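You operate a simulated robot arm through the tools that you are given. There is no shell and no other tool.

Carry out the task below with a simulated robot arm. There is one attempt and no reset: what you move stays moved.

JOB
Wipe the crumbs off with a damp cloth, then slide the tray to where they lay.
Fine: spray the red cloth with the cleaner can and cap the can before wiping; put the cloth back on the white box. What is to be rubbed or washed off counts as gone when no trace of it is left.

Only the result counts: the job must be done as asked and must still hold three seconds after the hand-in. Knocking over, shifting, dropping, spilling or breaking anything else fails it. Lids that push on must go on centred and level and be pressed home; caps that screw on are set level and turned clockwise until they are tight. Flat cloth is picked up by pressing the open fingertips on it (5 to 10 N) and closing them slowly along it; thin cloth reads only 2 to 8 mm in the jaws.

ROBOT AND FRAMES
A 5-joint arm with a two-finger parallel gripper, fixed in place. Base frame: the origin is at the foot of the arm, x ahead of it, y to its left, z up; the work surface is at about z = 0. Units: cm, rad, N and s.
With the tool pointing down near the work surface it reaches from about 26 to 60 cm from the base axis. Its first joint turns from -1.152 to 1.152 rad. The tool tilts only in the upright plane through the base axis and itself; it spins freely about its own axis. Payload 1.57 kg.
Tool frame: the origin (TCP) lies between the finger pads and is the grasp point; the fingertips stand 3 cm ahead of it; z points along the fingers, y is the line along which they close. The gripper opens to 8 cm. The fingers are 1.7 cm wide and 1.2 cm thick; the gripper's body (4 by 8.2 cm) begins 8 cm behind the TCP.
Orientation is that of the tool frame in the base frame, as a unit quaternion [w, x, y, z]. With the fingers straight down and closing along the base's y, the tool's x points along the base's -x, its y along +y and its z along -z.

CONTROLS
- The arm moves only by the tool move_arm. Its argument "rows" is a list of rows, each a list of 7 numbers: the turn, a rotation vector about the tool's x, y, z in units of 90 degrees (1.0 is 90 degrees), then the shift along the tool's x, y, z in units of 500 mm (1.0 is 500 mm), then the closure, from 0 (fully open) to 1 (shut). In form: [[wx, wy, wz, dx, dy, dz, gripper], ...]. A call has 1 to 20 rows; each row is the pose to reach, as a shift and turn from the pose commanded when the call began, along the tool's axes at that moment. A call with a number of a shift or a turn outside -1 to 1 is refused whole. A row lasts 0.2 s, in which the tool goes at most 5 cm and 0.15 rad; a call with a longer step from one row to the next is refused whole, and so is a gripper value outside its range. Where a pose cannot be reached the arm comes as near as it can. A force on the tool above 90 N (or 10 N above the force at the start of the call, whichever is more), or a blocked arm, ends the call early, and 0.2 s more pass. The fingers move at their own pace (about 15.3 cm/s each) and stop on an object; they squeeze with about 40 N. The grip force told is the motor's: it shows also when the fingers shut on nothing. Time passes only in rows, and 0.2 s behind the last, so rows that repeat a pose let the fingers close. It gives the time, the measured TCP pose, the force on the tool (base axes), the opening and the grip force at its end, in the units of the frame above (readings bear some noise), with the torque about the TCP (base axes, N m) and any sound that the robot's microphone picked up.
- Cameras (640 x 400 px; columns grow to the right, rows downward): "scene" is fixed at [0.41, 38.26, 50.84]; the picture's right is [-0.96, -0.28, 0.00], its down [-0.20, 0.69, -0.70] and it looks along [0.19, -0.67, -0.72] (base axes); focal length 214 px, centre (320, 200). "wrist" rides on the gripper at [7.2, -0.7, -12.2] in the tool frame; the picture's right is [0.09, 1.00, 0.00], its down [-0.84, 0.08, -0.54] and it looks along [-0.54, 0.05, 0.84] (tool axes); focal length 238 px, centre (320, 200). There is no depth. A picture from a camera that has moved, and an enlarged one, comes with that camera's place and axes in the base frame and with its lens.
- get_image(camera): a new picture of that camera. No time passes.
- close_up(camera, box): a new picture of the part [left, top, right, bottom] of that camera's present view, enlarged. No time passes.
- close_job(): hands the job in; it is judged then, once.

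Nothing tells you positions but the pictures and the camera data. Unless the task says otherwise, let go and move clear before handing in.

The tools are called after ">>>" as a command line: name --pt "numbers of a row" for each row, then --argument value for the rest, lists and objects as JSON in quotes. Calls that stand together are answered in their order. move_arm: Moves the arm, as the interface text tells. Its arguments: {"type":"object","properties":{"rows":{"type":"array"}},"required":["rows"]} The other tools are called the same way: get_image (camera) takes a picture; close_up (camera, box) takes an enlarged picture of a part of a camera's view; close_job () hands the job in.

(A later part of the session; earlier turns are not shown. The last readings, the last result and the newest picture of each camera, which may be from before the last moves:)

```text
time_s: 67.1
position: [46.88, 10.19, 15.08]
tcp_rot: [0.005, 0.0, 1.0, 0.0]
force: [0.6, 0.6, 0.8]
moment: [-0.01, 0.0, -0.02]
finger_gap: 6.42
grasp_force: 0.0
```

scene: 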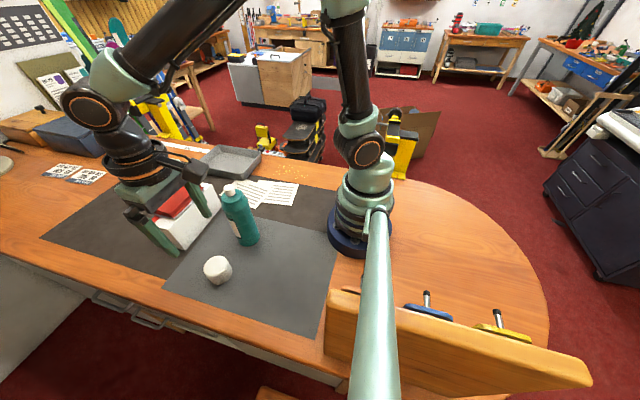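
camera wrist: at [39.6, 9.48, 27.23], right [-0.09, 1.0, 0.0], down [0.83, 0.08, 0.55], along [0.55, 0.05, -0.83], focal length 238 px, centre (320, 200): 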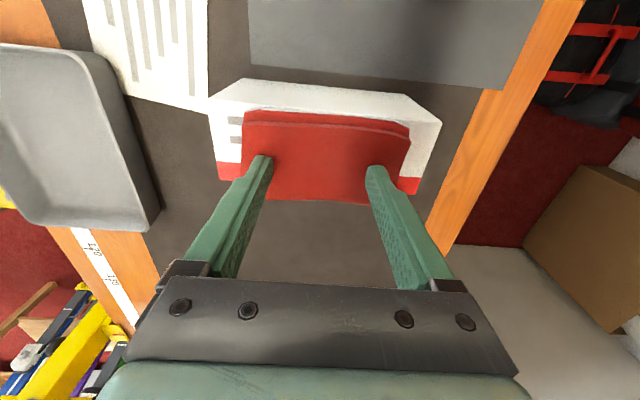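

>>> move_arm --pt "0 0 0 0 0 0.002 0.2" --pt "0 0 0 0 0 0.002 0.2" --pt "0 0 0 0 0 0.002 0.2"

```text
time_s: 67.9
position: [46.83, 10.25, 14.95]
tcp_rot: [0.006, 0.0, 1.0, 0.002]
force: [1.2, 0.5, 4.9]
moment: [-0.09, 0.01, 0.01]
finger_gap: 6.41
grasp_force: 0.2
```

>>> move_arm --pt "0 0 0 0 0 0.001 0.2" --pt "0 0 0 0 0 0.001 0.2"

```text
time_s: 68.5
position: [46.78, 10.26, 14.97]
tcp_rot: [0.007, 0.0, 1.0, 0.001]
force: [-0.5, -1.1, 13.1]
moment: [-0.26, 0.08, -0.03]
finger_gap: 6.42
grasp_force: 0.2
```

>>> move_arm --pt "0 0 0 0 0 -0.0004 0.2" --pt "0 0 0 0 0 -0.0004 0.24" --pt "0 0 0 0 0 -0.0004 0.28" --pt "0 0 0 0 0 -0.0004 0.32" --pt "0 0 0 0 0 -0.0004 0.36"

>>> get_image --camera "wrist"

```text
time_s: 69.7
position: [46.82, 10.37, 15.0]
tcp_rot: [0.005, 0.0, 1.0, 0.002]
force: [1.4, -4.8, 15.8]
moment: [-0.37, 0.07, 0.0]
finger_gap: 6.15
grasp_force: 5.4
```

```text
taken
camera wrist: at [39.57, 9.47, 27.15], right [-0.09, 1.0, 0.0], down [0.83, 0.08, 0.55], along [0.55, 0.05, -0.83], focal length 238 px, centre (320, 200)
```

wrist: 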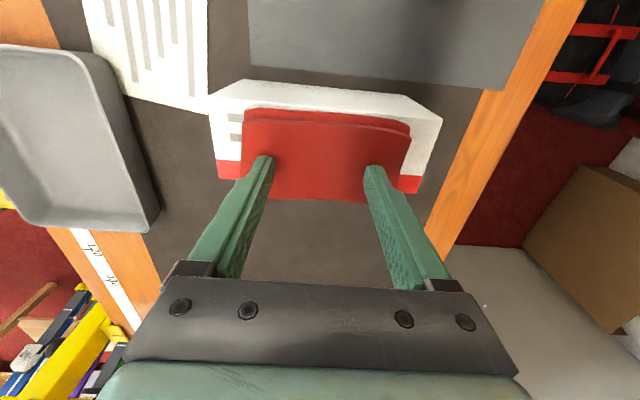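

>>> move_arm --pt "0 0 0 0 0 -0.001 0.36" --pt "0 0 0 0 0 -0.001 0.42" --pt "0 0 0 0 0 -0.001 0.48" --pt "0 0 0 0 0 -0.001 0.54" --pt "0 0 0 0 0 -0.001 0.6"

>>> get_image --camera "wrist"

>>> close_up --camera "scene" --box '[140, 140, 250, 250]'

```text
time_s: 70.9
position: [46.69, 10.39, 14.94]
tcp_rot: [0.006, -0.001, 1.0, 0.0]
force: [-0.5, -4.2, 13.2]
moment: [-0.24, 0.07, -0.01]
finger_gap: 4.04
grasp_force: 4.1
```

```text
taken
camera wrist: at [39.54, 9.52, 27.16], right [-0.09, 1.0, 0.0], down [0.83, 0.08, 0.55], along [0.55, 0.05, -0.83], focal length 238 px, centre (320, 200)
```

wrist: 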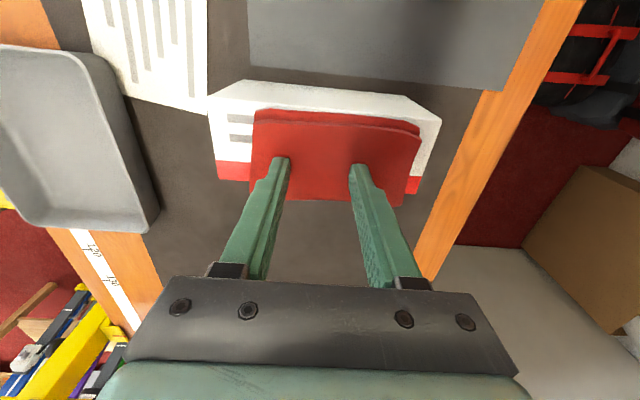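

```text
3.64 times, centred on (195, 195) of scene
camera zoom: at [0.41, 38.26, 50.84], right [-0.96, -0.28, 0.0], down [-0.2, 0.69, -0.7], along [0.19, -0.67, -0.72], focal length 780 px, centre (774, 218)
```

zoom: 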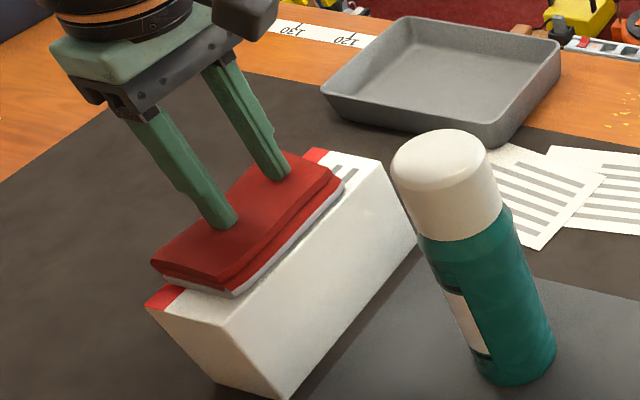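

The cloth slides a little as the fingers close. I'll lighten the pressure and finish closing slowly.

>>> move_arm --pt "0 0 0 0 0 -0.001 0.6" --pt "0 0 0 0 0 -0.001 0.66" --pt "0 0 0 0 0 -0.001 0.72" --pt "0 0 0 0 0 -0.001 0.78" --pt "0 0 0 0 0 -0.001 0.84"

>>> get_image --camera "wrist"

```text
time_s: 72.1
position: [46.81, 10.26, 15.05]
tcp_rot: [0.005, -0.001, 1.0, 0.001]
force: [0.8, -1.6, 6.2]
moment: [-0.05, 0.06, -0.04]
finger_gap: 1.64
grasp_force: 1.9
```

```text
taken
camera wrist: at [39.53, 9.51, 27.18], right [-0.09, 1.0, 0.0], down [0.83, 0.08, 0.55], along [0.55, 0.05, -0.83], focal length 238 px, centre (320, 200)
```

wrist: 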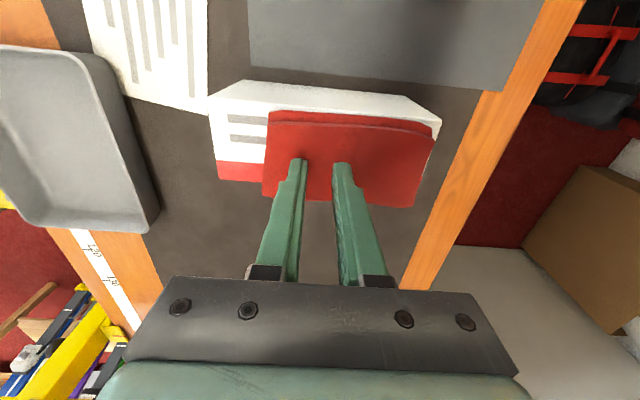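

>>> move_arm --pt "0 0 0 0 0 0 0.88" --pt "0 0 0 0 0 0 0.92" --pt "0 0 0 0 0 0 0.96" --pt "0 0 0 0 0 0 1" --pt "0 0 0 0 0 0 1"

>>> get_image --camera "wrist"

>>> close_up --camera "scene" --box '[140, 140, 250, 250]'

```text
time_s: 73.3
position: [46.95, 10.24, 14.97]
tcp_rot: [0.006, 0.0, 1.0, 0.001]
force: [0.6, 1.5, 2.9]
moment: [0.0, 0.01, 0.04]
finger_gap: 0.0
grasp_force: 21.5
```

```text
taken
camera wrist: at [39.53, 9.51, 27.19], right [-0.09, 1.0, 0.0], down [0.83, 0.08, 0.55], along [0.55, 0.05, -0.83], focal length 238 px, centre (320, 200)
```

wrist: 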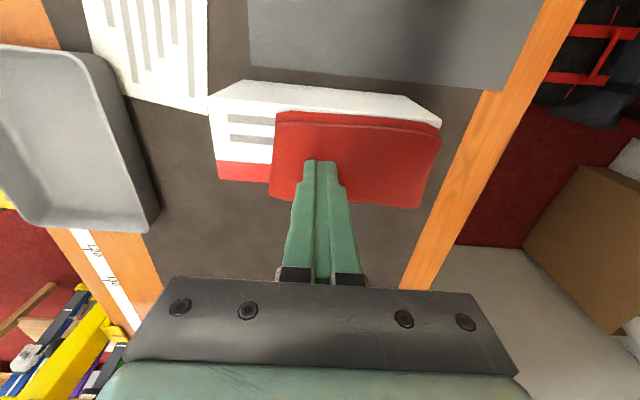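

```text
3.64 times, centred on (195, 195) of scene
camera zoom: at [0.41, 38.26, 50.84], right [-0.96, -0.28, 0.0], down [-0.2, 0.69, -0.7], along [0.19, -0.67, -0.72], focal length 780 px, centre (774, 218)
```

zoom: 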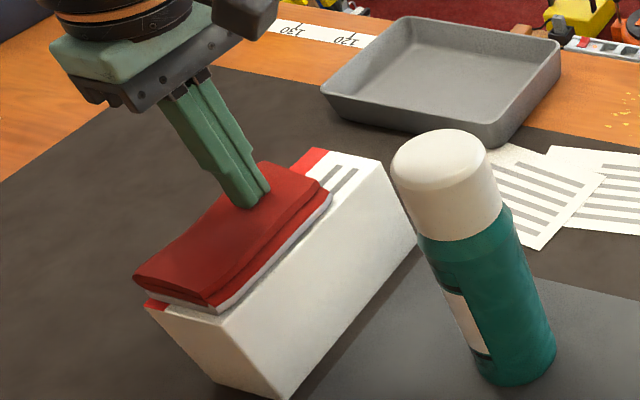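

The fingers closed on nothing: the folded cloth slides like a pad, about 2 cm toward +y. I'll rise, turn the gripper 90° and look at gripping it across its 7 cm width.

>>> move_arm --pt "0 0 0 0 0 -0.03 1" --pt "0 0 0.09 0 0 -0.1 1" --pt "0 0 0.18 0 0 -0.18 0.5" --pt "0 0 0.27 0 0 -0.18 0" --pt "0 0 0.36 0 0.01 -0.18 0" --pt "0 0 0.45 0 0.02 -0.18 0" --pt "0 0 0.54 0 0.03 -0.18 0" --pt "0 0 0.63 0 0.04 -0.18 0" --pt "0 0 0.72 0 0.05 -0.18 0" --pt "0 0 0.81 0 0.05 -0.18 0" --pt "0 0 0.9 0 0.05 -0.18 0" --pt "0 0 0.96 0 0.05 -0.18 0" --pt "0 0 1 0 0.05 -0.18 0" --pt "0 0 1 0 0.05 -0.18 0"

>>> get_image --camera "wrist"

>>> close_up --camera "scene" --box '[140, 160, 220, 250]'

```text
time_s: 76.3
position: [46.66, 12.8, 24.12]
tcp_rot: [0.002, 0.708, 0.707, 0.005]
force: [-0.3, -0.4, -0.1]
moment: [-0.08, 0.0, 0.0]
finger_gap: 8.0
grasp_force: 0.0
```

```text
taken
camera wrist: at [46.01, 19.85, 36.37], right [1.0, 0.09, 0.01], down [0.07, -0.84, 0.54], along [0.06, -0.54, -0.84], focal length 238 px, centre (320, 200)
```

wrist: 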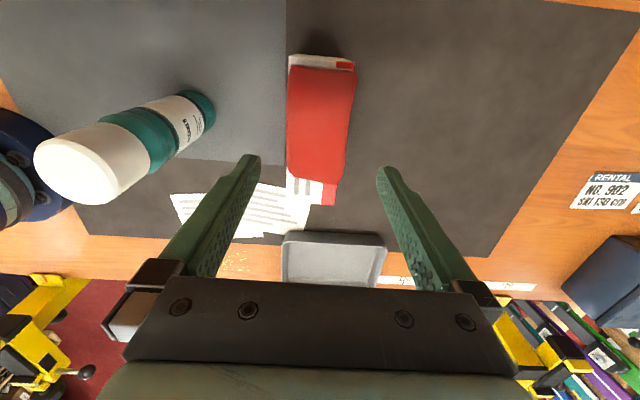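

```text
4.44 times, centred on (180, 205) of scene
camera zoom: at [0.41, 38.26, 50.84], right [-0.96, -0.28, 0.0], down [-0.2, 0.69, -0.7], along [0.19, -0.67, -0.72], focal length 953 px, centre (942, 178)
```

zoom: 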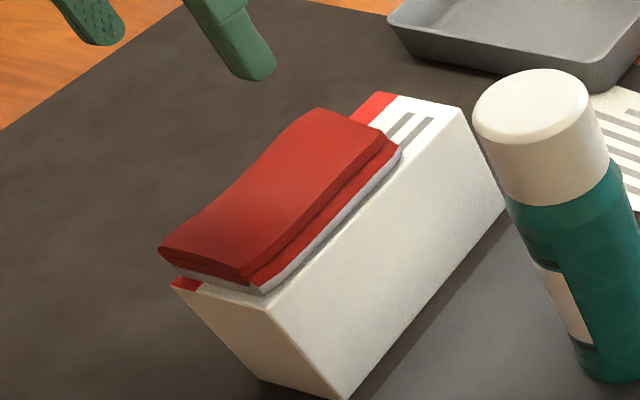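

>>> close_up --camera "wrist" --box '[260, 40, 380, 220]'

>>> close_up --camera "wrist" --box '[280, 45, 370, 110]'

```text
2.22 times, centred on (320, 130) of wrist
camera zoom: at [46.01, 19.85, 36.37], right [1.0, 0.09, 0.01], down [0.07, -0.84, 0.54], along [0.06, -0.54, -0.84], focal length 530 px, centre (320, 356)
```

zoom: 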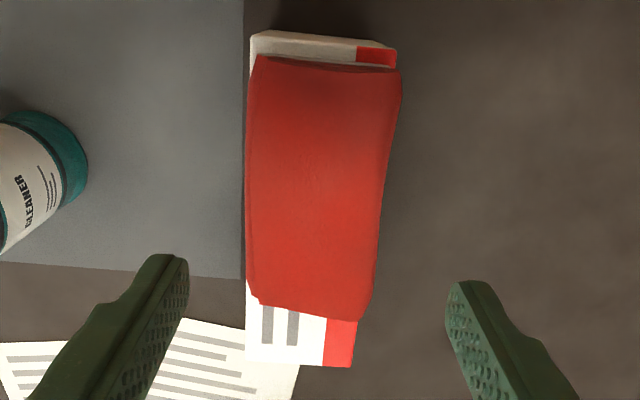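

```text
6.15 times, centred on (325, 78) of wrist
camera zoom: at [46.01, 19.85, 36.37], right [1.0, 0.09, 0.01], down [0.07, -0.84, 0.54], along [0.06, -0.54, -0.84], focal length 1467 px, centre (289, 954)
```

zoom: 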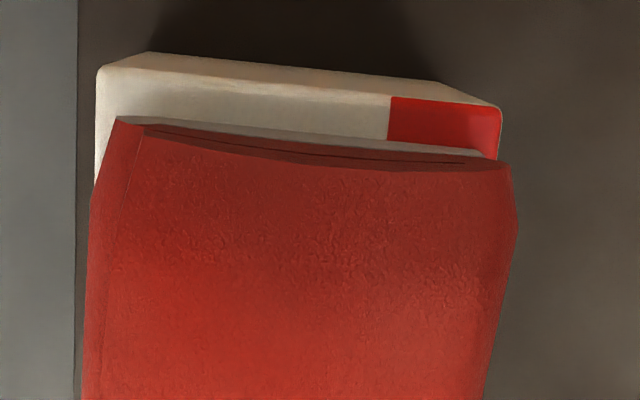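

The cloth pad is about 6.3 cm wide (x 43.6–50), with its centre at (46.8, 12.6) and z about 10–12. I'll straddle it across its width, keeping the tips above the box top.

>>> move_arm --pt "0.0064 -0.0027 0 -0.003 0.003 0.04 0" --pt "0.0064 -0.0027 0 -0.003 0.003 0.1 0" --pt "0.0064 -0.0027 0 -0.003 0.003 0.15 0" --pt "0.0064 -0.0027 0 -0.003 0.003 0.176 0" --pt "0.0064 -0.0027 0 -0.003 0.003 0.176 0"

>>> get_image --camera "wrist"

>>> close_up --camera "scene" --box '[140, 150, 230, 250]'

```text
time_s: 77.5
position: [46.89, 12.67, 15.2]
tcp_rot: [0.001, 0.707, 0.707, 0.0]
force: [-0.4, -0.4, 0.2]
moment: [0.01, -0.01, 0.0]
finger_gap: 8.02
grasp_force: 0.1
```

```text
taken
camera wrist: at [46.32, 19.78, 27.54], right [1.0, 0.09, 0.0], down [0.08, -0.84, 0.54], along [0.05, -0.54, -0.84], focal length 238 px, centre (320, 200)
```

wrist: 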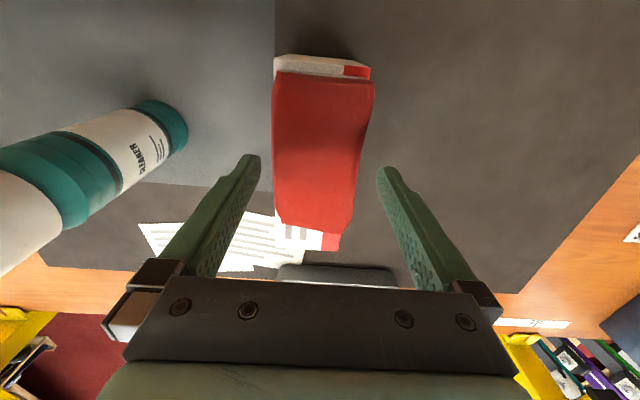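

```text
4.00 times, centred on (185, 200) of scene
camera zoom: at [0.41, 38.26, 50.84], right [-0.96, -0.28, 0.0], down [-0.2, 0.69, -0.7], along [0.19, -0.67, -0.72], focal length 858 px, centre (860, 200)
```

zoom: 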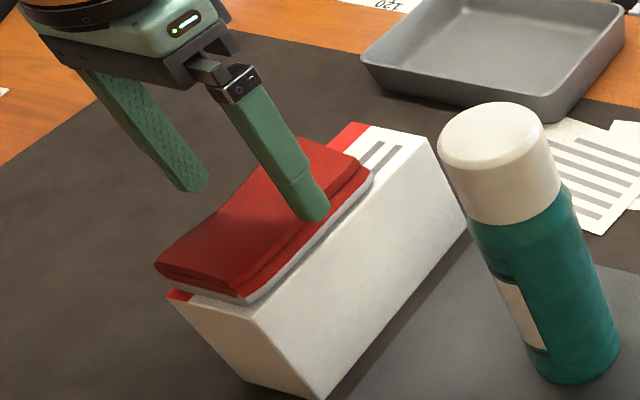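

The straddle is centred. I'll go down beside the cloth, staying above the box top, and close slowly.

>>> move_arm --pt "0 0 0 0 0 0.008 0" --pt "0 0 0 0 0 0.016 0" --pt "0 0 0 0 0 0.024 0" --pt "0 0 0 0 0 0.03 0" --pt "0 0 0 0 0 0.032 0"

>>> close_up --camera "scene" --box '[140, 150, 230, 250]'

>>> close_up --camera "wrist" --box '[230, 50, 410, 250]'

```text
time_s: 78.7
position: [46.98, 12.69, 13.54]
tcp_rot: [0.0, 0.707, 0.707, 0.0]
force: [0.5, -0.8, -0.3]
moment: [-0.01, 0.01, 0.0]
finger_gap: 8.0
grasp_force: 0.0
```

```text
4.00 times, centred on (185, 200) of scene
camera zoom: at [0.41, 38.26, 50.84], right [-0.96, -0.28, 0.0], down [-0.2, 0.69, -0.7], along [0.19, -0.67, -0.72], focal length 858 px, centre (860, 200)
```

zoom: 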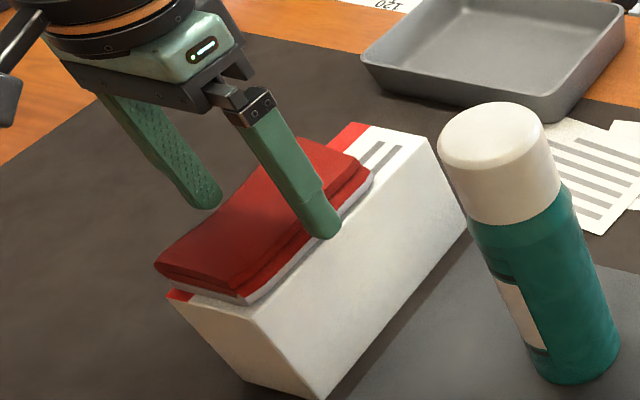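

```text
2.00 times, centred on (320, 150) of wrist
camera zoom: at [46.35, 19.75, 25.9], right [1.0, 0.09, 0.0], down [0.08, -0.84, 0.54], along [0.05, -0.54, -0.84], focal length 477 px, centre (320, 300)
```

zoom: 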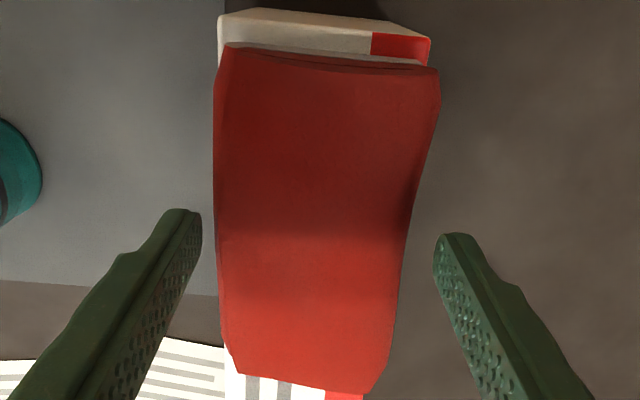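

>>> move_arm --pt "0 0 0 0 -0.004 0 0" --pt "0 0 0 0 -0.004 0 0.05" --pt "0 0 0 0 -0.004 0 0.1" --pt "0 0 0 0 -0.004 0 0.15" --pt "0 0 0 0 -0.004 0 0.2" --pt "0 0 0 0 -0.004 0 0.25" --pt "0 0 0 0 -0.004 0 0.3" --pt "0 0 0 0 -0.004 0 0.3"

>>> close_up --camera "scene" --box '[140, 150, 230, 250]'

>>> close_up --camera "wrist" --box '[230, 50, 410, 250]'

```text
time_s: 80.5
position: [46.79, 12.59, 13.57]
tcp_rot: [0.0, 0.707, 0.707, -0.001]
force: [-0.3, -0.1, 1.2]
moment: [0.02, 0.06, -0.03]
finger_gap: 6.69
grasp_force: 39.9
```

```text
4.00 times, centred on (185, 200) of scene
camera zoom: at [0.41, 38.26, 50.84], right [-0.96, -0.28, 0.0], down [-0.2, 0.69, -0.7], along [0.19, -0.67, -0.72], focal length 858 px, centre (860, 200)
```

zoom: 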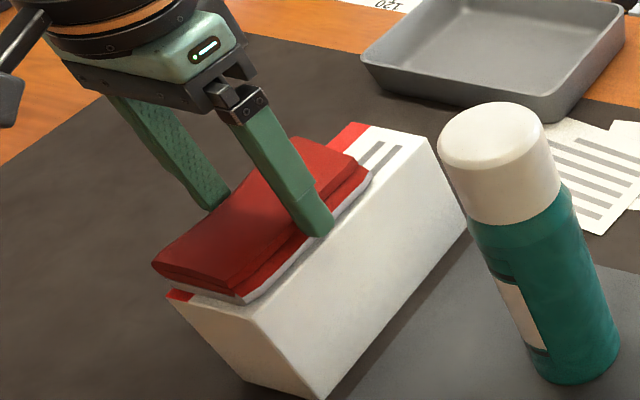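

```text
2.00 times, centred on (320, 150) of wrist
camera zoom: at [46.19, 19.76, 25.95], right [1.0, 0.09, 0.0], down [0.08, -0.84, 0.54], along [0.05, -0.54, -0.84], focal length 477 px, centre (320, 300)
```

zoom: 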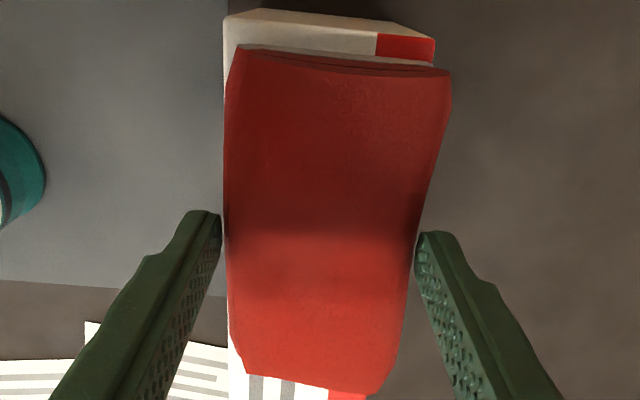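

It is gripped at 6.7 cm with 40 N. I'll lift a little to check that only the cloth comes.

>>> move_arm --pt "0 0 0 0 0 -0.004 1" --pt "0 0 0 0 0 -0.01 1" --pt "0 0 0 0 0 -0.02 1" --pt "0 0 0 0 0 -0.02 1"

>>> close_up --camera "scene" --box '[140, 150, 230, 250]'

```text
time_s: 81.5
position: [46.86, 12.59, 14.58]
tcp_rot: [0.001, 0.707, 0.707, 0.0]
force: [0.0, 0.5, -0.6]
moment: [-0.02, -0.01, -0.02]
finger_gap: 6.68
grasp_force: 40.1
```

```text
4.00 times, centred on (185, 200) of scene
camera zoom: at [0.41, 38.26, 50.84], right [-0.96, -0.28, 0.0], down [-0.2, 0.69, -0.7], along [0.19, -0.67, -0.72], focal length 858 px, centre (860, 200)
```

zoom: 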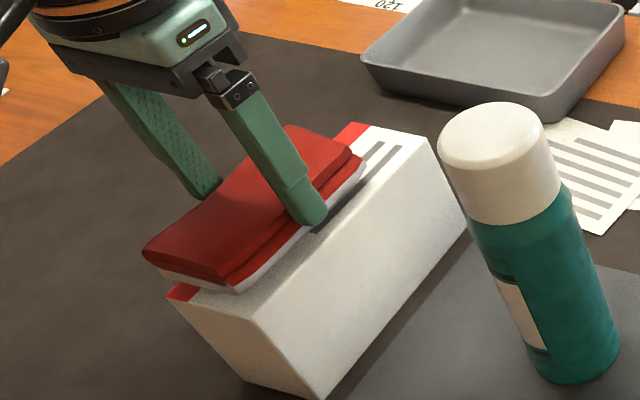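

Only the cloth came up, level, with the damp side down. I'll carry it high over to the crumbs, turning it so its long side lies along x.

>>> move_arm --pt "0 0 0 0 0 -0.09 1" --pt "0 0 0 0 0 -0.18 1" --pt "0 0 -0.0909 -0.0602 -0.0333 -0.18 1" --pt "0 0 -0.1818 -0.1204 -0.0666 -0.18 1" --pt "0 0 -0.2727 -0.1806 -0.0999 -0.18 1" --pt "0 0 -0.3636 -0.2408 -0.1332 -0.18 1" --pt "0 0 -0.4545 -0.301 -0.1665 -0.18 1" --pt "0 0 -0.5454 -0.3612 -0.1998 -0.18 1" --pt "0 0 -0.6363 -0.4214 -0.2331 -0.18 1" --pt "0 0 -0.7272 -0.4816 -0.2664 -0.18 1" --pt "0 0 -0.8181 -0.5418 -0.2997 -0.18 1" --pt "0 0 -0.909 -0.602 -0.333 -0.18 1" --pt "0 0 -1 -0.662 -0.366 -0.18 1" --pt "0 0 -1 -0.662 -0.366 -0.18 1"

>>> get_image --camera "wrist"

>>> get_image --camera "scene"

```text
time_s: 84.5
position: [28.56, -20.57, 23.59]
tcp_rot: [0.001, -0.001, 1.0, -0.001]
force: [0.0, 0.8, 0.3]
moment: [-0.01, -0.03, -0.02]
finger_gap: 6.69
grasp_force: 40.0
```

```text
taken
camera wrist: at [21.46, -21.36, 35.82], right [-0.09, 1.0, 0.0], down [0.84, 0.08, 0.54], along [0.54, 0.05, -0.84], focal length 238 px, centre (320, 200)
```

wrist: 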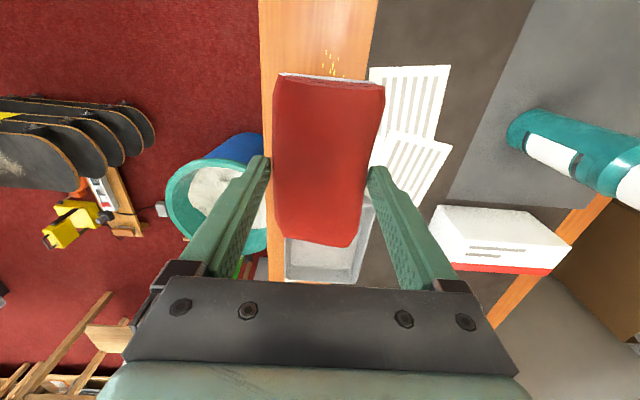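

```text
taken
```

scene: 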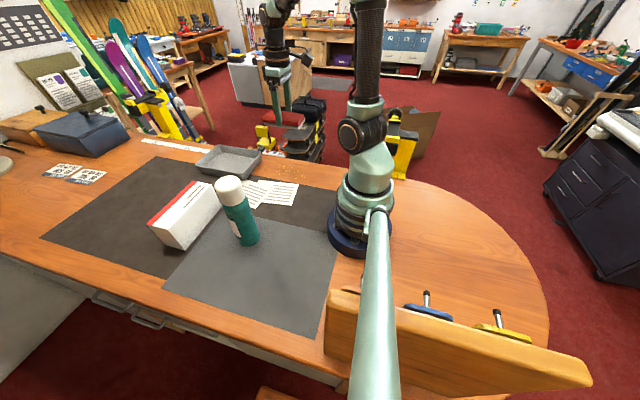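

The cloth is over the crumbs (x 21.7–34, y -25 to -17). I'll descend close to the bench first.

>>> move_arm --pt "0 0 0 0 -0.008 0.08 1" --pt "0 0 0 0 -0.008 0.16 1" --pt "0 0 0 0 -0.008 0.24 1" --pt "0 0 0 0 -0.008 0.31 1" --pt "0 0 0 0 -0.008 0.35 1" --pt "0 0 0 0 -0.008 0.37 1" --pt "0 0 0 0 -0.008 0.37 1"

>>> close_up --camera "scene" --box '[190, 120, 350, 220]'

>>> get_image --camera "wrist"

```text
time_s: 86.1
position: [28.67, -20.93, 5.16]
tcp_rot: [0.001, -0.001, 1.0, -0.001]
force: [-0.1, 0.4, -0.9]
moment: [0.01, -0.03, 0.03]
finger_gap: 6.66
grasp_force: 40.3
```

```text
4.00 times, centred on (270, 170) of scene
camera zoom: at [0.41, 38.26, 50.84], right [-0.96, -0.28, 0.0], down [-0.2, 0.69, -0.7], along [0.19, -0.67, -0.72], focal length 858 px, centre (520, 320)
```

zoom: 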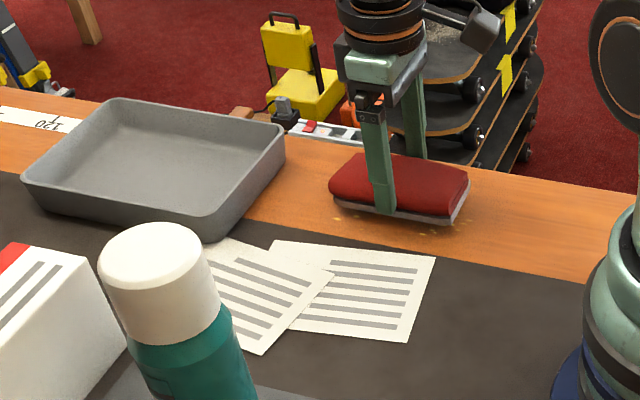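

```text
taken
camera wrist: at [21.47, -21.69, 17.49], right [-0.09, 1.0, 0.0], down [0.84, 0.08, 0.54], along [0.54, 0.05, -0.84], focal length 238 px, centre (320, 200)
```

wrist: 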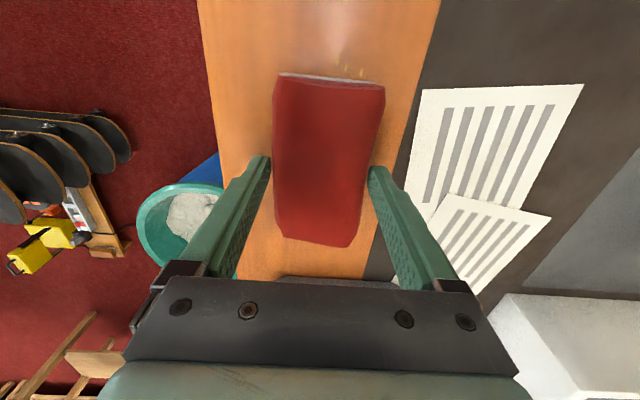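

>>> move_arm --pt "0 0 0 0 0 0.01 1" --pt "0 0 0 0 0 0.018 1" --pt "0 0 0 0 0 0.02 1" --pt "0 0 0 0 0 0.022 1" --pt "0 0 0 0 0 0.024 1" --pt "0 0 0 0 0 0.024 1"

```text
time_s: 87.5
position: [28.45, -20.91, 4.15]
tcp_rot: [0.001, 0.0, 1.0, -0.001]
force: [-6.9, 8.2, 43.6]
moment: [0.57, 0.37, 0.03]
finger_gap: 6.66
grasp_force: 40.1
```

>>> move_arm --pt "0 0 0 0 0 -0.0015 1" --pt "0 0 0 0 0 -0.0015 1"

```text
time_s: 88.1
position: [28.58, -20.94, 4.12]
tcp_rot: [0.002, -0.001, 1.0, -0.002]
force: [-3.8, 2.5, 30.9]
moment: [0.33, 0.23, 0.05]
finger_gap: 6.68
grasp_force: 40.3
```

>>> move_arm --pt "0 0 0 0 0 -0.0012 1" --pt "0 0 0 0.028 0.014 -0.0012 1" --pt "0 0 0 0.056 0.028 -0.0012 1" --pt "0 0 0 0.028 0.028 -0.0012 1" --pt "0 0 0 0 0.028 -0.0012 1" --pt "0 0 0 -0.028 0.028 -0.0012 1" --pt "0 0 0 -0.056 0.028 -0.0012 1" --pt "0 0 0 -0.056 0.006 -0.0012 1" --pt "0 0 0 -0.028 0.006 -0.0012 1" --pt "0 0 0 0 0.006 -0.0012 1" --pt "0 0 0 0.028 0.006 -0.0012 1" --pt "0 0 0 0.056 0.006 -0.0012 1"

>>> close_up --camera "scene" --box '[190, 120, 350, 220]'

>>> get_image --camera "wrist"

```text
time_s: 90.7
position: [25.84, -20.55, 4.02]
tcp_rot: [0.002, 0.0, 1.0, -0.001]
force: [6.3, -0.3, 13.4]
moment: [-0.02, -0.65, -0.01]
finger_gap: 6.69
grasp_force: 40.1
```

```text
4.00 times, centred on (270, 170) of scene
camera zoom: at [0.41, 38.26, 50.84], right [-0.96, -0.28, 0.0], down [-0.2, 0.69, -0.7], along [0.19, -0.67, -0.72], focal length 858 px, centre (520, 320)
```

zoom: 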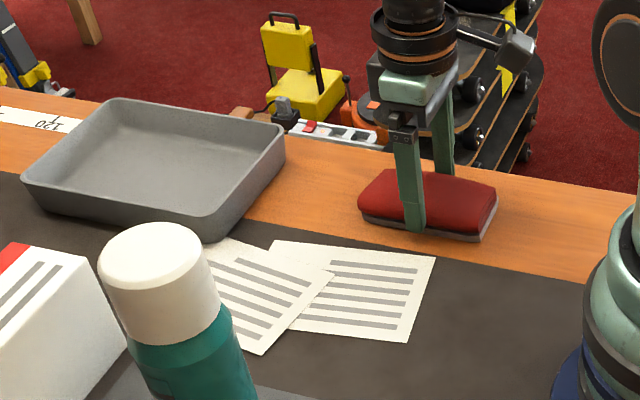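

```text
taken
camera wrist: at [18.59, -21.35, 16.34], right [-0.09, 1.0, 0.0], down [0.83, 0.08, 0.54], along [0.54, 0.05, -0.84], focal length 238 px, centre (320, 200)
```

wrist: 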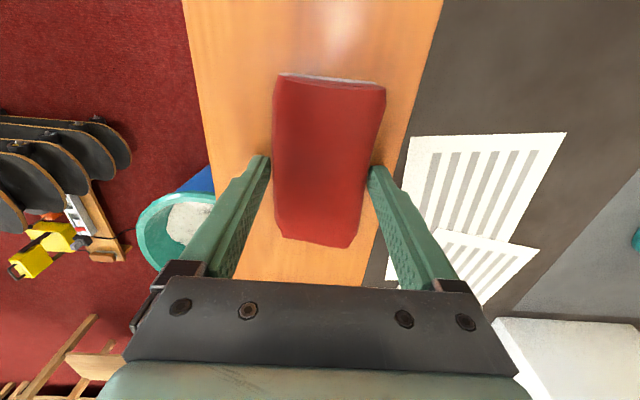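

The crumbs are coming off. I'll continue the raster toward -y and repeat.

>>> move_arm --pt "0 0 0 0 -0.022 0 1" --pt "0 0 0 -0.028 -0.022 0 1" --pt "0 0 0 -0.056 -0.022 0 1" --pt "0 0 0 -0.084 -0.022 0 1" --pt "0 0 0 -0.112 -0.022 0 1" --pt "0 0 0 -0.112 -0.046 0 1" --pt "0 0 0 -0.084 -0.046 0 1" --pt "0 0 0 -0.056 -0.046 0 1" --pt "0 0 0 -0.028 -0.046 0 1" --pt "0 0 0 0 -0.046 0 1" --pt "0 0 0 0 -0.022 0 1" --pt "0 0 0 0 0.0 0 1" --pt "0 0 0 0 0.018 0 1" --pt "0 0 0 -0.028 0.018 0 1" --pt "0 0 0 -0.056 0.018 0 1" --pt "0 0 0 -0.084 0.018 0 1" --pt "0 0 0 -0.112 0.018 0 1" --pt "0 0 0 -0.112 0.0 0 1" --pt "0 0 0 -0.112 -0.022 0 1"

>>> close_up --camera "scene" --box '[190, 120, 350, 220]'

```text
time_s: 94.7
position: [31.34, -21.74, 4.17]
tcp_rot: [0.001, -0.001, 1.0, -0.001]
force: [0.0, 0.0, -0.2]
moment: [-0.01, 0.01, -0.03]
finger_gap: 6.69
grasp_force: 40.3
```

```text
4.00 times, centred on (270, 170) of scene
camera zoom: at [0.41, 38.26, 50.84], right [-0.96, -0.28, 0.0], down [-0.2, 0.69, -0.7], along [0.19, -0.67, -0.72], focal length 858 px, centre (520, 320)
```

zoom: 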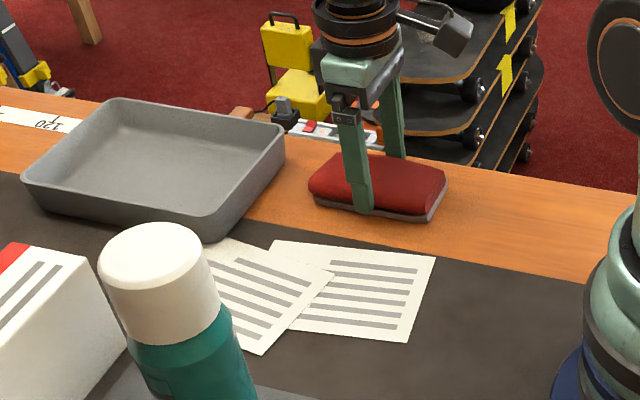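

Force reads zero at the far end, so I'll lift and check for leftovers.

>>> move_arm --pt "0 0 0 0 0 -0.03 1" --pt "0 0 0 0 0 -0.1 1" --pt "0 0 0 -0.06 0.0 -0.19 1" --pt "0 0 0 -0.14 0.0 -0.28 1" --pt "0 0 0 -0.22 0.0 -0.35 1" --pt "0 0 0 -0.22 0.0 -0.4 1" --pt "0 0 0 -0.22 0.0 -0.4 1"

>>> close_up --camera "scene" --box '[240, 140, 350, 210]'

>>> get_image --camera "wrist"

```text
refused: row 3 steps farther than a row can; nothing moved
```

```text
5.71 times, centred on (295, 175) of scene
camera zoom: at [0.41, 38.26, 50.84], right [-0.96, -0.28, 0.0], down [-0.2, 0.69, -0.7], along [0.19, -0.67, -0.72], focal length 1226 px, centre (463, 343)
```

zoom: 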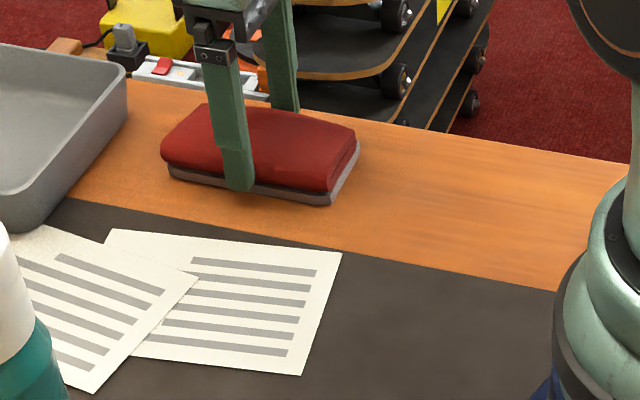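

```text
taken
camera wrist: at [24.1, -22.51, 16.36], right [-0.09, 1.0, 0.0], down [0.84, 0.08, 0.54], along [0.54, 0.05, -0.84], focal length 238 px, centre (320, 200)
```

wrist: 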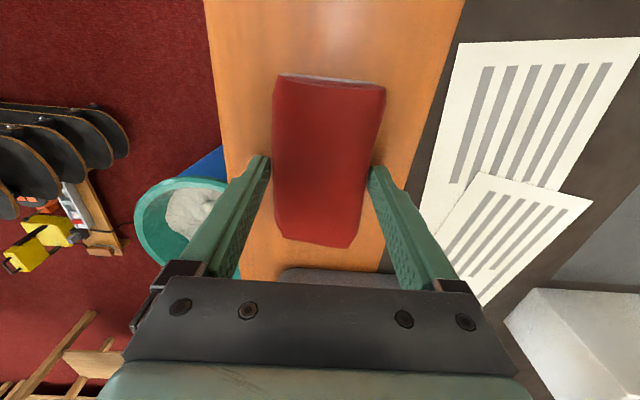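

>>> move_arm --pt "0 0 0 0 0 -0.03 1" --pt "0 0 0 0 0 -0.1 1" --pt "0 0 0 0 0 -0.19 1" --pt "0 0 0 0 0 -0.28 1" --pt "0 0 0 0 0 -0.36 1" --pt "0 0 0 0 0 -0.42 1" --pt "0 0 0 -0.08 0.0 -0.42 1" --pt "0 0 0 -0.16 0.0 -0.42 1" --pt "0 0 0 -0.24 0.0 -0.42 1" --pt "0 0 0 -0.24 0.0 -0.42 1"

>>> close_up --camera "scene" --box '[240, 140, 350, 210]'

>>> get_image --camera "wrist"

```text
time_s: 96.9
position: [43.16, -21.62, 25.07]
tcp_rot: [0.001, 0.0, 1.0, 0.0]
force: [-0.2, -0.3, 0.0]
moment: [0.01, 0.01, -0.01]
finger_gap: 6.67
grasp_force: 39.2
```

```text
5.71 times, centred on (295, 175) of scene
camera zoom: at [0.41, 38.26, 50.84], right [-0.96, -0.28, 0.0], down [-0.2, 0.69, -0.7], along [0.19, -0.67, -0.72], focal length 1226 px, centre (463, 343)
```

zoom: 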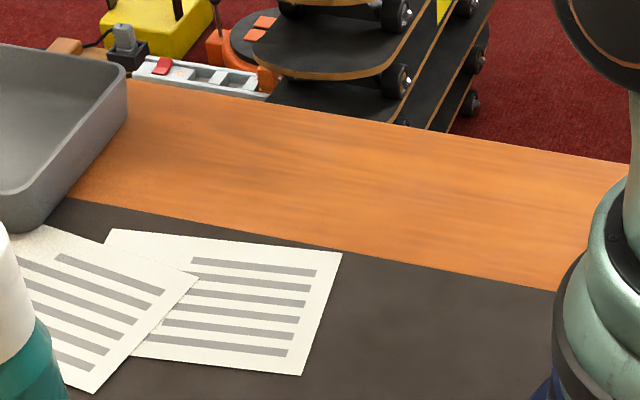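

```text
taken
camera wrist: at [36.15, -22.34, 37.31], right [-0.09, 1.0, 0.0], down [0.84, 0.08, 0.54], along [0.54, 0.05, -0.84], focal length 238 px, centre (320, 200)
```

wrist: 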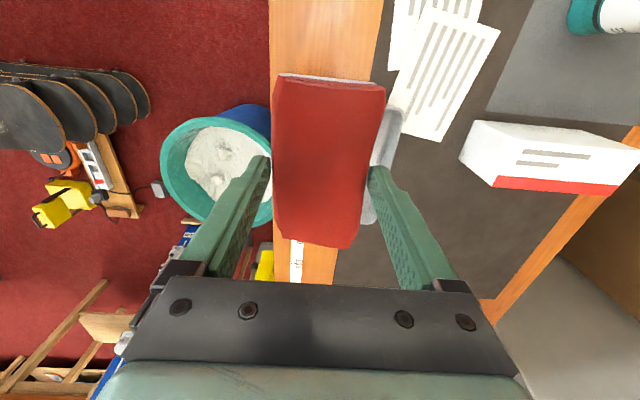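

The crumbs appear gone. I'll zoom in hard for any trace.

>>> close_up --camera "scene" --box '[255, 150, 300, 190]'

>>> close_up --camera "scene" --box '[290, 150, 350, 195]'

>>> close_up --camera "wrist" --box '[260, 0, 390, 80]'

```text
10.00 times, centred on (278, 170) of scene
camera zoom: at [0.41, 38.26, 50.84], right [-0.96, -0.28, 0.0], down [-0.2, 0.69, -0.7], along [0.19, -0.67, -0.72], focal length 2145 px, centre (745, 500)
```

zoom: 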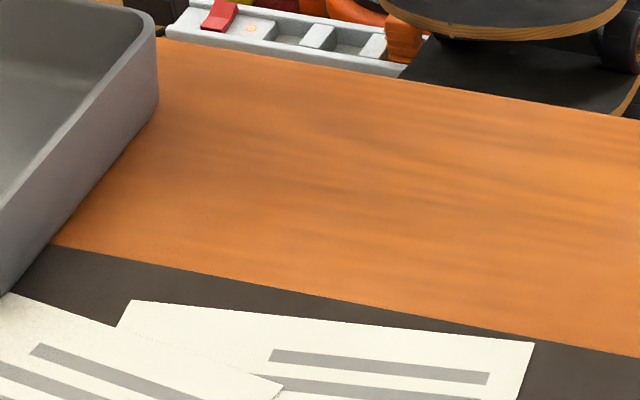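

```text
8.89 times, centred on (320, 172) of scene
camera zoom: at [0.41, 38.26, 50.84], right [-0.96, -0.28, 0.0], down [-0.2, 0.69, -0.7], along [0.19, -0.67, -0.72], focal length 1906 px, centre (320, 444)
```

zoom: 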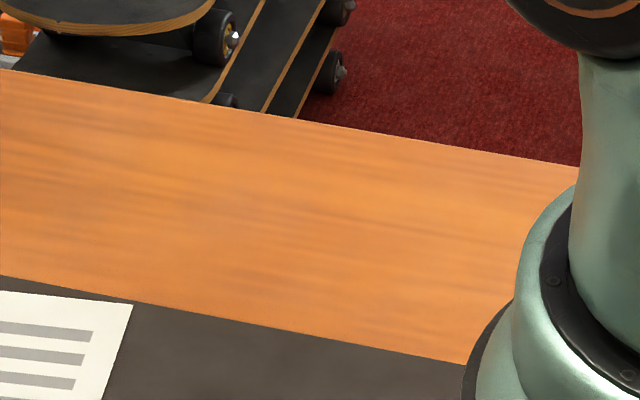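

```text
4.92 times, centred on (325, 40) of wrist
camera zoom: at [36.15, -22.34, 37.31], right [-0.09, 1.0, 0.0], down [0.84, 0.08, 0.54], along [0.54, 0.05, -0.84], focal length 1173 px, centre (295, 988)
```

zoom: 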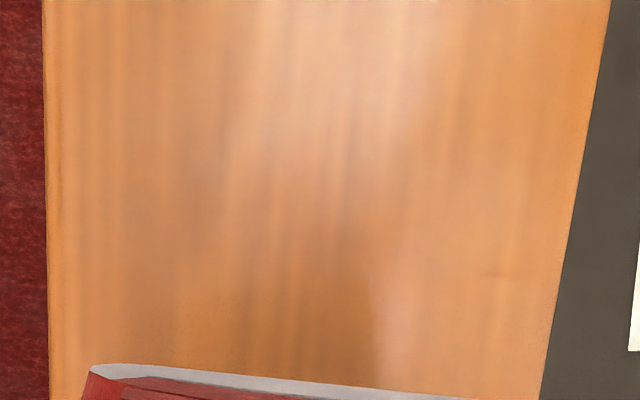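

>>> close_up --camera "wrist" --box '[265, 40, 325, 78]'

>>> close_up --camera "scene" --box '[258, 155, 282, 172]'

>>> close_up --camera "scene" --box '[280, 158, 304, 175]'

>>> close_up --camera "scene" --box '[300, 162, 324, 179]'

```text
10.53 times, centred on (295, 59) of wrist
camera zoom: at [36.15, -22.34, 37.31], right [-0.09, 1.0, 0.0], down [0.84, 0.08, 0.54], along [0.54, 0.05, -0.84], focal length 2509 px, centre (583, 1684)
```

zoom: 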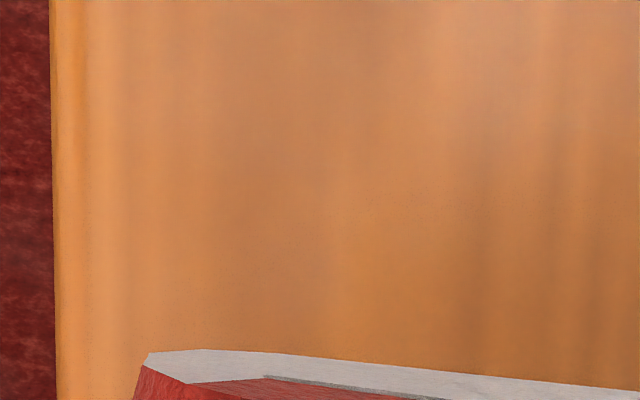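

```text
16.00 times, centred on (270, 164) of scene
camera zoom: at [0.41, 38.26, 50.84], right [-0.96, -0.28, 0.0], down [-0.2, 0.69, -0.7], along [0.19, -0.67, -0.72], focal length 3432 px, centre (1120, 784)
```

zoom: 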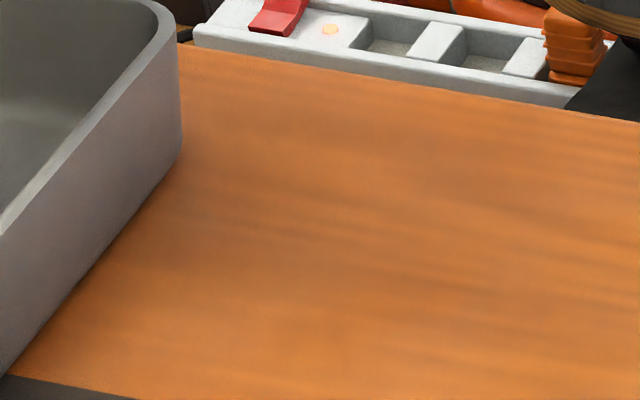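

```text
16.00 times, centred on (292, 166) of scene
camera zoom: at [0.41, 38.26, 50.84], right [-0.96, -0.28, 0.0], down [-0.2, 0.69, -0.7], along [0.19, -0.67, -0.72], focal length 3432 px, centre (768, 736)
```

zoom: 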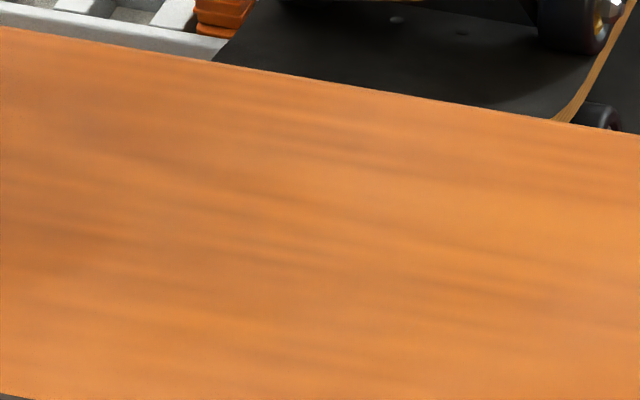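

```text
16.00 times, centred on (312, 170) of scene
camera zoom: at [0.41, 38.26, 50.84], right [-0.96, -0.28, 0.0], down [-0.2, 0.69, -0.7], along [0.19, -0.67, -0.72], focal length 3432 px, centre (448, 672)
```

zoom: 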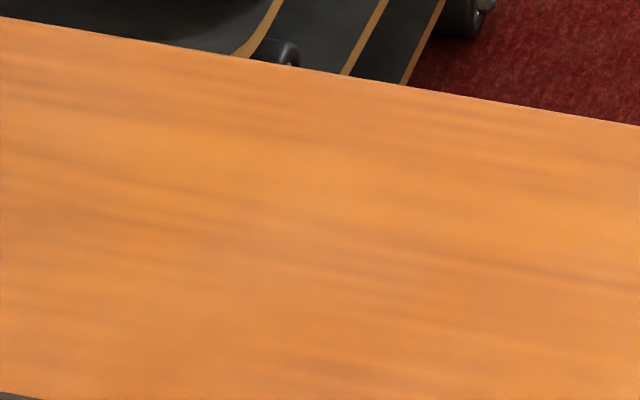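

The bench is clean. I'll carry the cloth back over the white box, turning it back.

>>> move_arm --pt "0 0 0 0 0 -0.04 1" --pt "0 0 0.0909 -0.0065 0.0585 -0.04 1" --pt "0 0 0.1818 -0.013 0.117 -0.04 1" --pt "0 0 0.2727 -0.0195 0.1755 -0.04 1" --pt "0 0 0.3636 -0.026 0.234 -0.04 1" --pt "0 0 0.4545 -0.0325 0.2925 -0.04 1" --pt "0 0 0.5454 -0.039 0.351 -0.04 1" --pt "0 0 0.6363 -0.0455 0.4095 -0.04 1" --pt "0 0 0.7272 -0.052 0.468 -0.04 1" --pt "0 0 0.8181 -0.0585 0.5265 -0.04 1" --pt "0 0 0.909 -0.065 0.585 -0.04 1" --pt "0 0 1 -0.072 0.642 -0.04 1" --pt "0 0 1 -0.072 0.642 -0.02 1" --pt "0 0 1 -0.072 0.642 -0.02 1"

>>> get_image --camera "wrist"

>>> close_up --camera "scene" --box '[140, 130, 250, 250]'

```text
time_s: 99.9
position: [46.94, 10.58, 26.08]
tcp_rot: [0.0, 0.708, 0.707, 0.001]
force: [0.0, -0.1, 0.4]
moment: [0.02, 0.02, -0.01]
finger_gap: 6.68
grasp_force: 40.1
```

```text
taken
camera wrist: at [46.4, 17.59, 38.33], right [1.0, 0.09, 0.0], down [0.08, -0.84, 0.54], along [0.05, -0.54, -0.84], focal length 238 px, centre (320, 200)
```

wrist: 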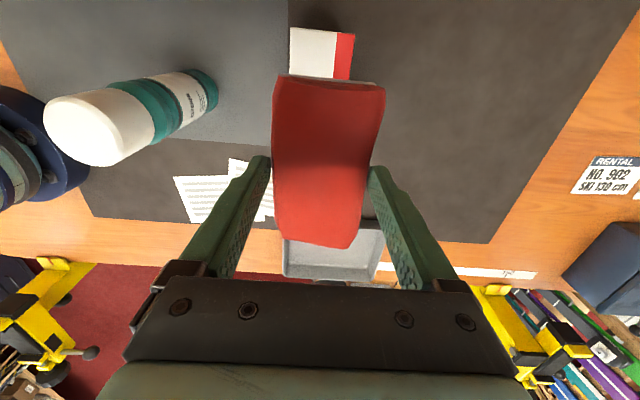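

```text
3.33 times, centred on (195, 190) of scene
camera zoom: at [0.41, 38.26, 50.84], right [-0.96, -0.28, 0.0], down [-0.2, 0.69, -0.7], along [0.19, -0.67, -0.72], focal length 715 px, centre (737, 233)
```

zoom: 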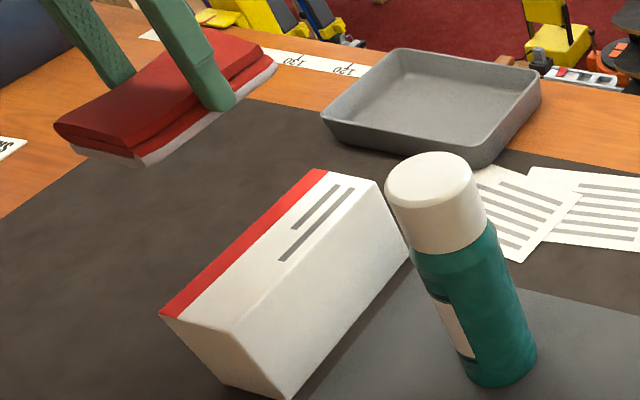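

Now I'll lower it onto the box.

>>> move_arm --pt "0 0 0 0 -0.002 0.07 1" --pt "0 0 0 0 -0.002 0.14 1" --pt "0 0 0 0 -0.002 0.2 1" --pt "0 0 0 0 -0.002 0.228 1" --pt "0 0 0 0 -0.002 0.236 1" --pt "0 0 0 0 -0.002 0.236 1"

>>> close_up --camera "scene" --box '[140, 150, 230, 250]'

>>> get_image --camera "wrist"

```text
time_s: 101.3
position: [46.96, 10.41, 14.35]
tcp_rot: [0.001, 0.707, 0.707, 0.001]
force: [0.3, -0.5, -0.5]
moment: [0.03, 0.04, -0.04]
finger_gap: 6.68
grasp_force: 40.2
```

```text
4.00 times, centred on (185, 200) of scene
camera zoom: at [0.41, 38.26, 50.84], right [-0.96, -0.28, 0.0], down [-0.2, 0.69, -0.7], along [0.19, -0.67, -0.72], focal length 858 px, centre (860, 200)
```

zoom: 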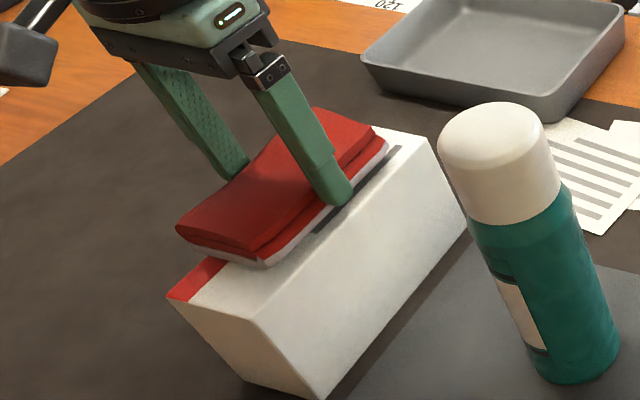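

```text
taken
camera wrist: at [46.26, 17.56, 26.58], right [1.0, 0.09, 0.0], down [0.08, -0.84, 0.54], along [0.05, -0.54, -0.84], focal length 238 px, centre (320, 200)
```

wrist: 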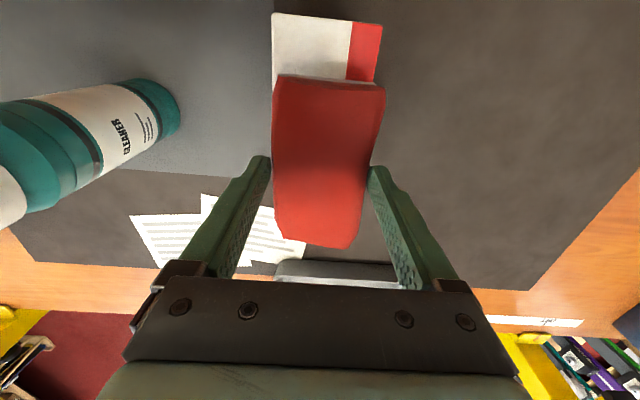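

Well aligned over the box. I'll lower gently until it touches.

>>> move_arm --pt "0 0 0 0 0 0.005 1" --pt "0 0 0 0 0 0.009 1" --pt "0 0 0 0 0 0.012 1" --pt "0 0 0 0 0 0.013 1" --pt "0 0 0 0 0 0.013 1"

```text
time_s: 102.5
position: [46.66, 10.49, 13.52]
tcp_rot: [0.0, 0.707, 0.707, 0.0]
force: [0.0, -1.0, -0.6]
moment: [-0.02, 0.01, 0.01]
finger_gap: 6.69
grasp_force: 40.1
```

>>> move_arm --pt "0 0 0 0 0 0.001 1" --pt "0 0 0 0 0 0.002 1" --pt "0 0 0 0 0 0.003 1" --pt "0 0 0 0 0 0.003 1"

```text
time_s: 103.5
position: [46.76, 10.4, 13.56]
tcp_rot: [0.0, 0.707, 0.707, 0.001]
force: [-5.8, -0.6, 18.9]
moment: [-0.14, 0.53, -0.05]
finger_gap: 6.7
grasp_force: 39.5
```

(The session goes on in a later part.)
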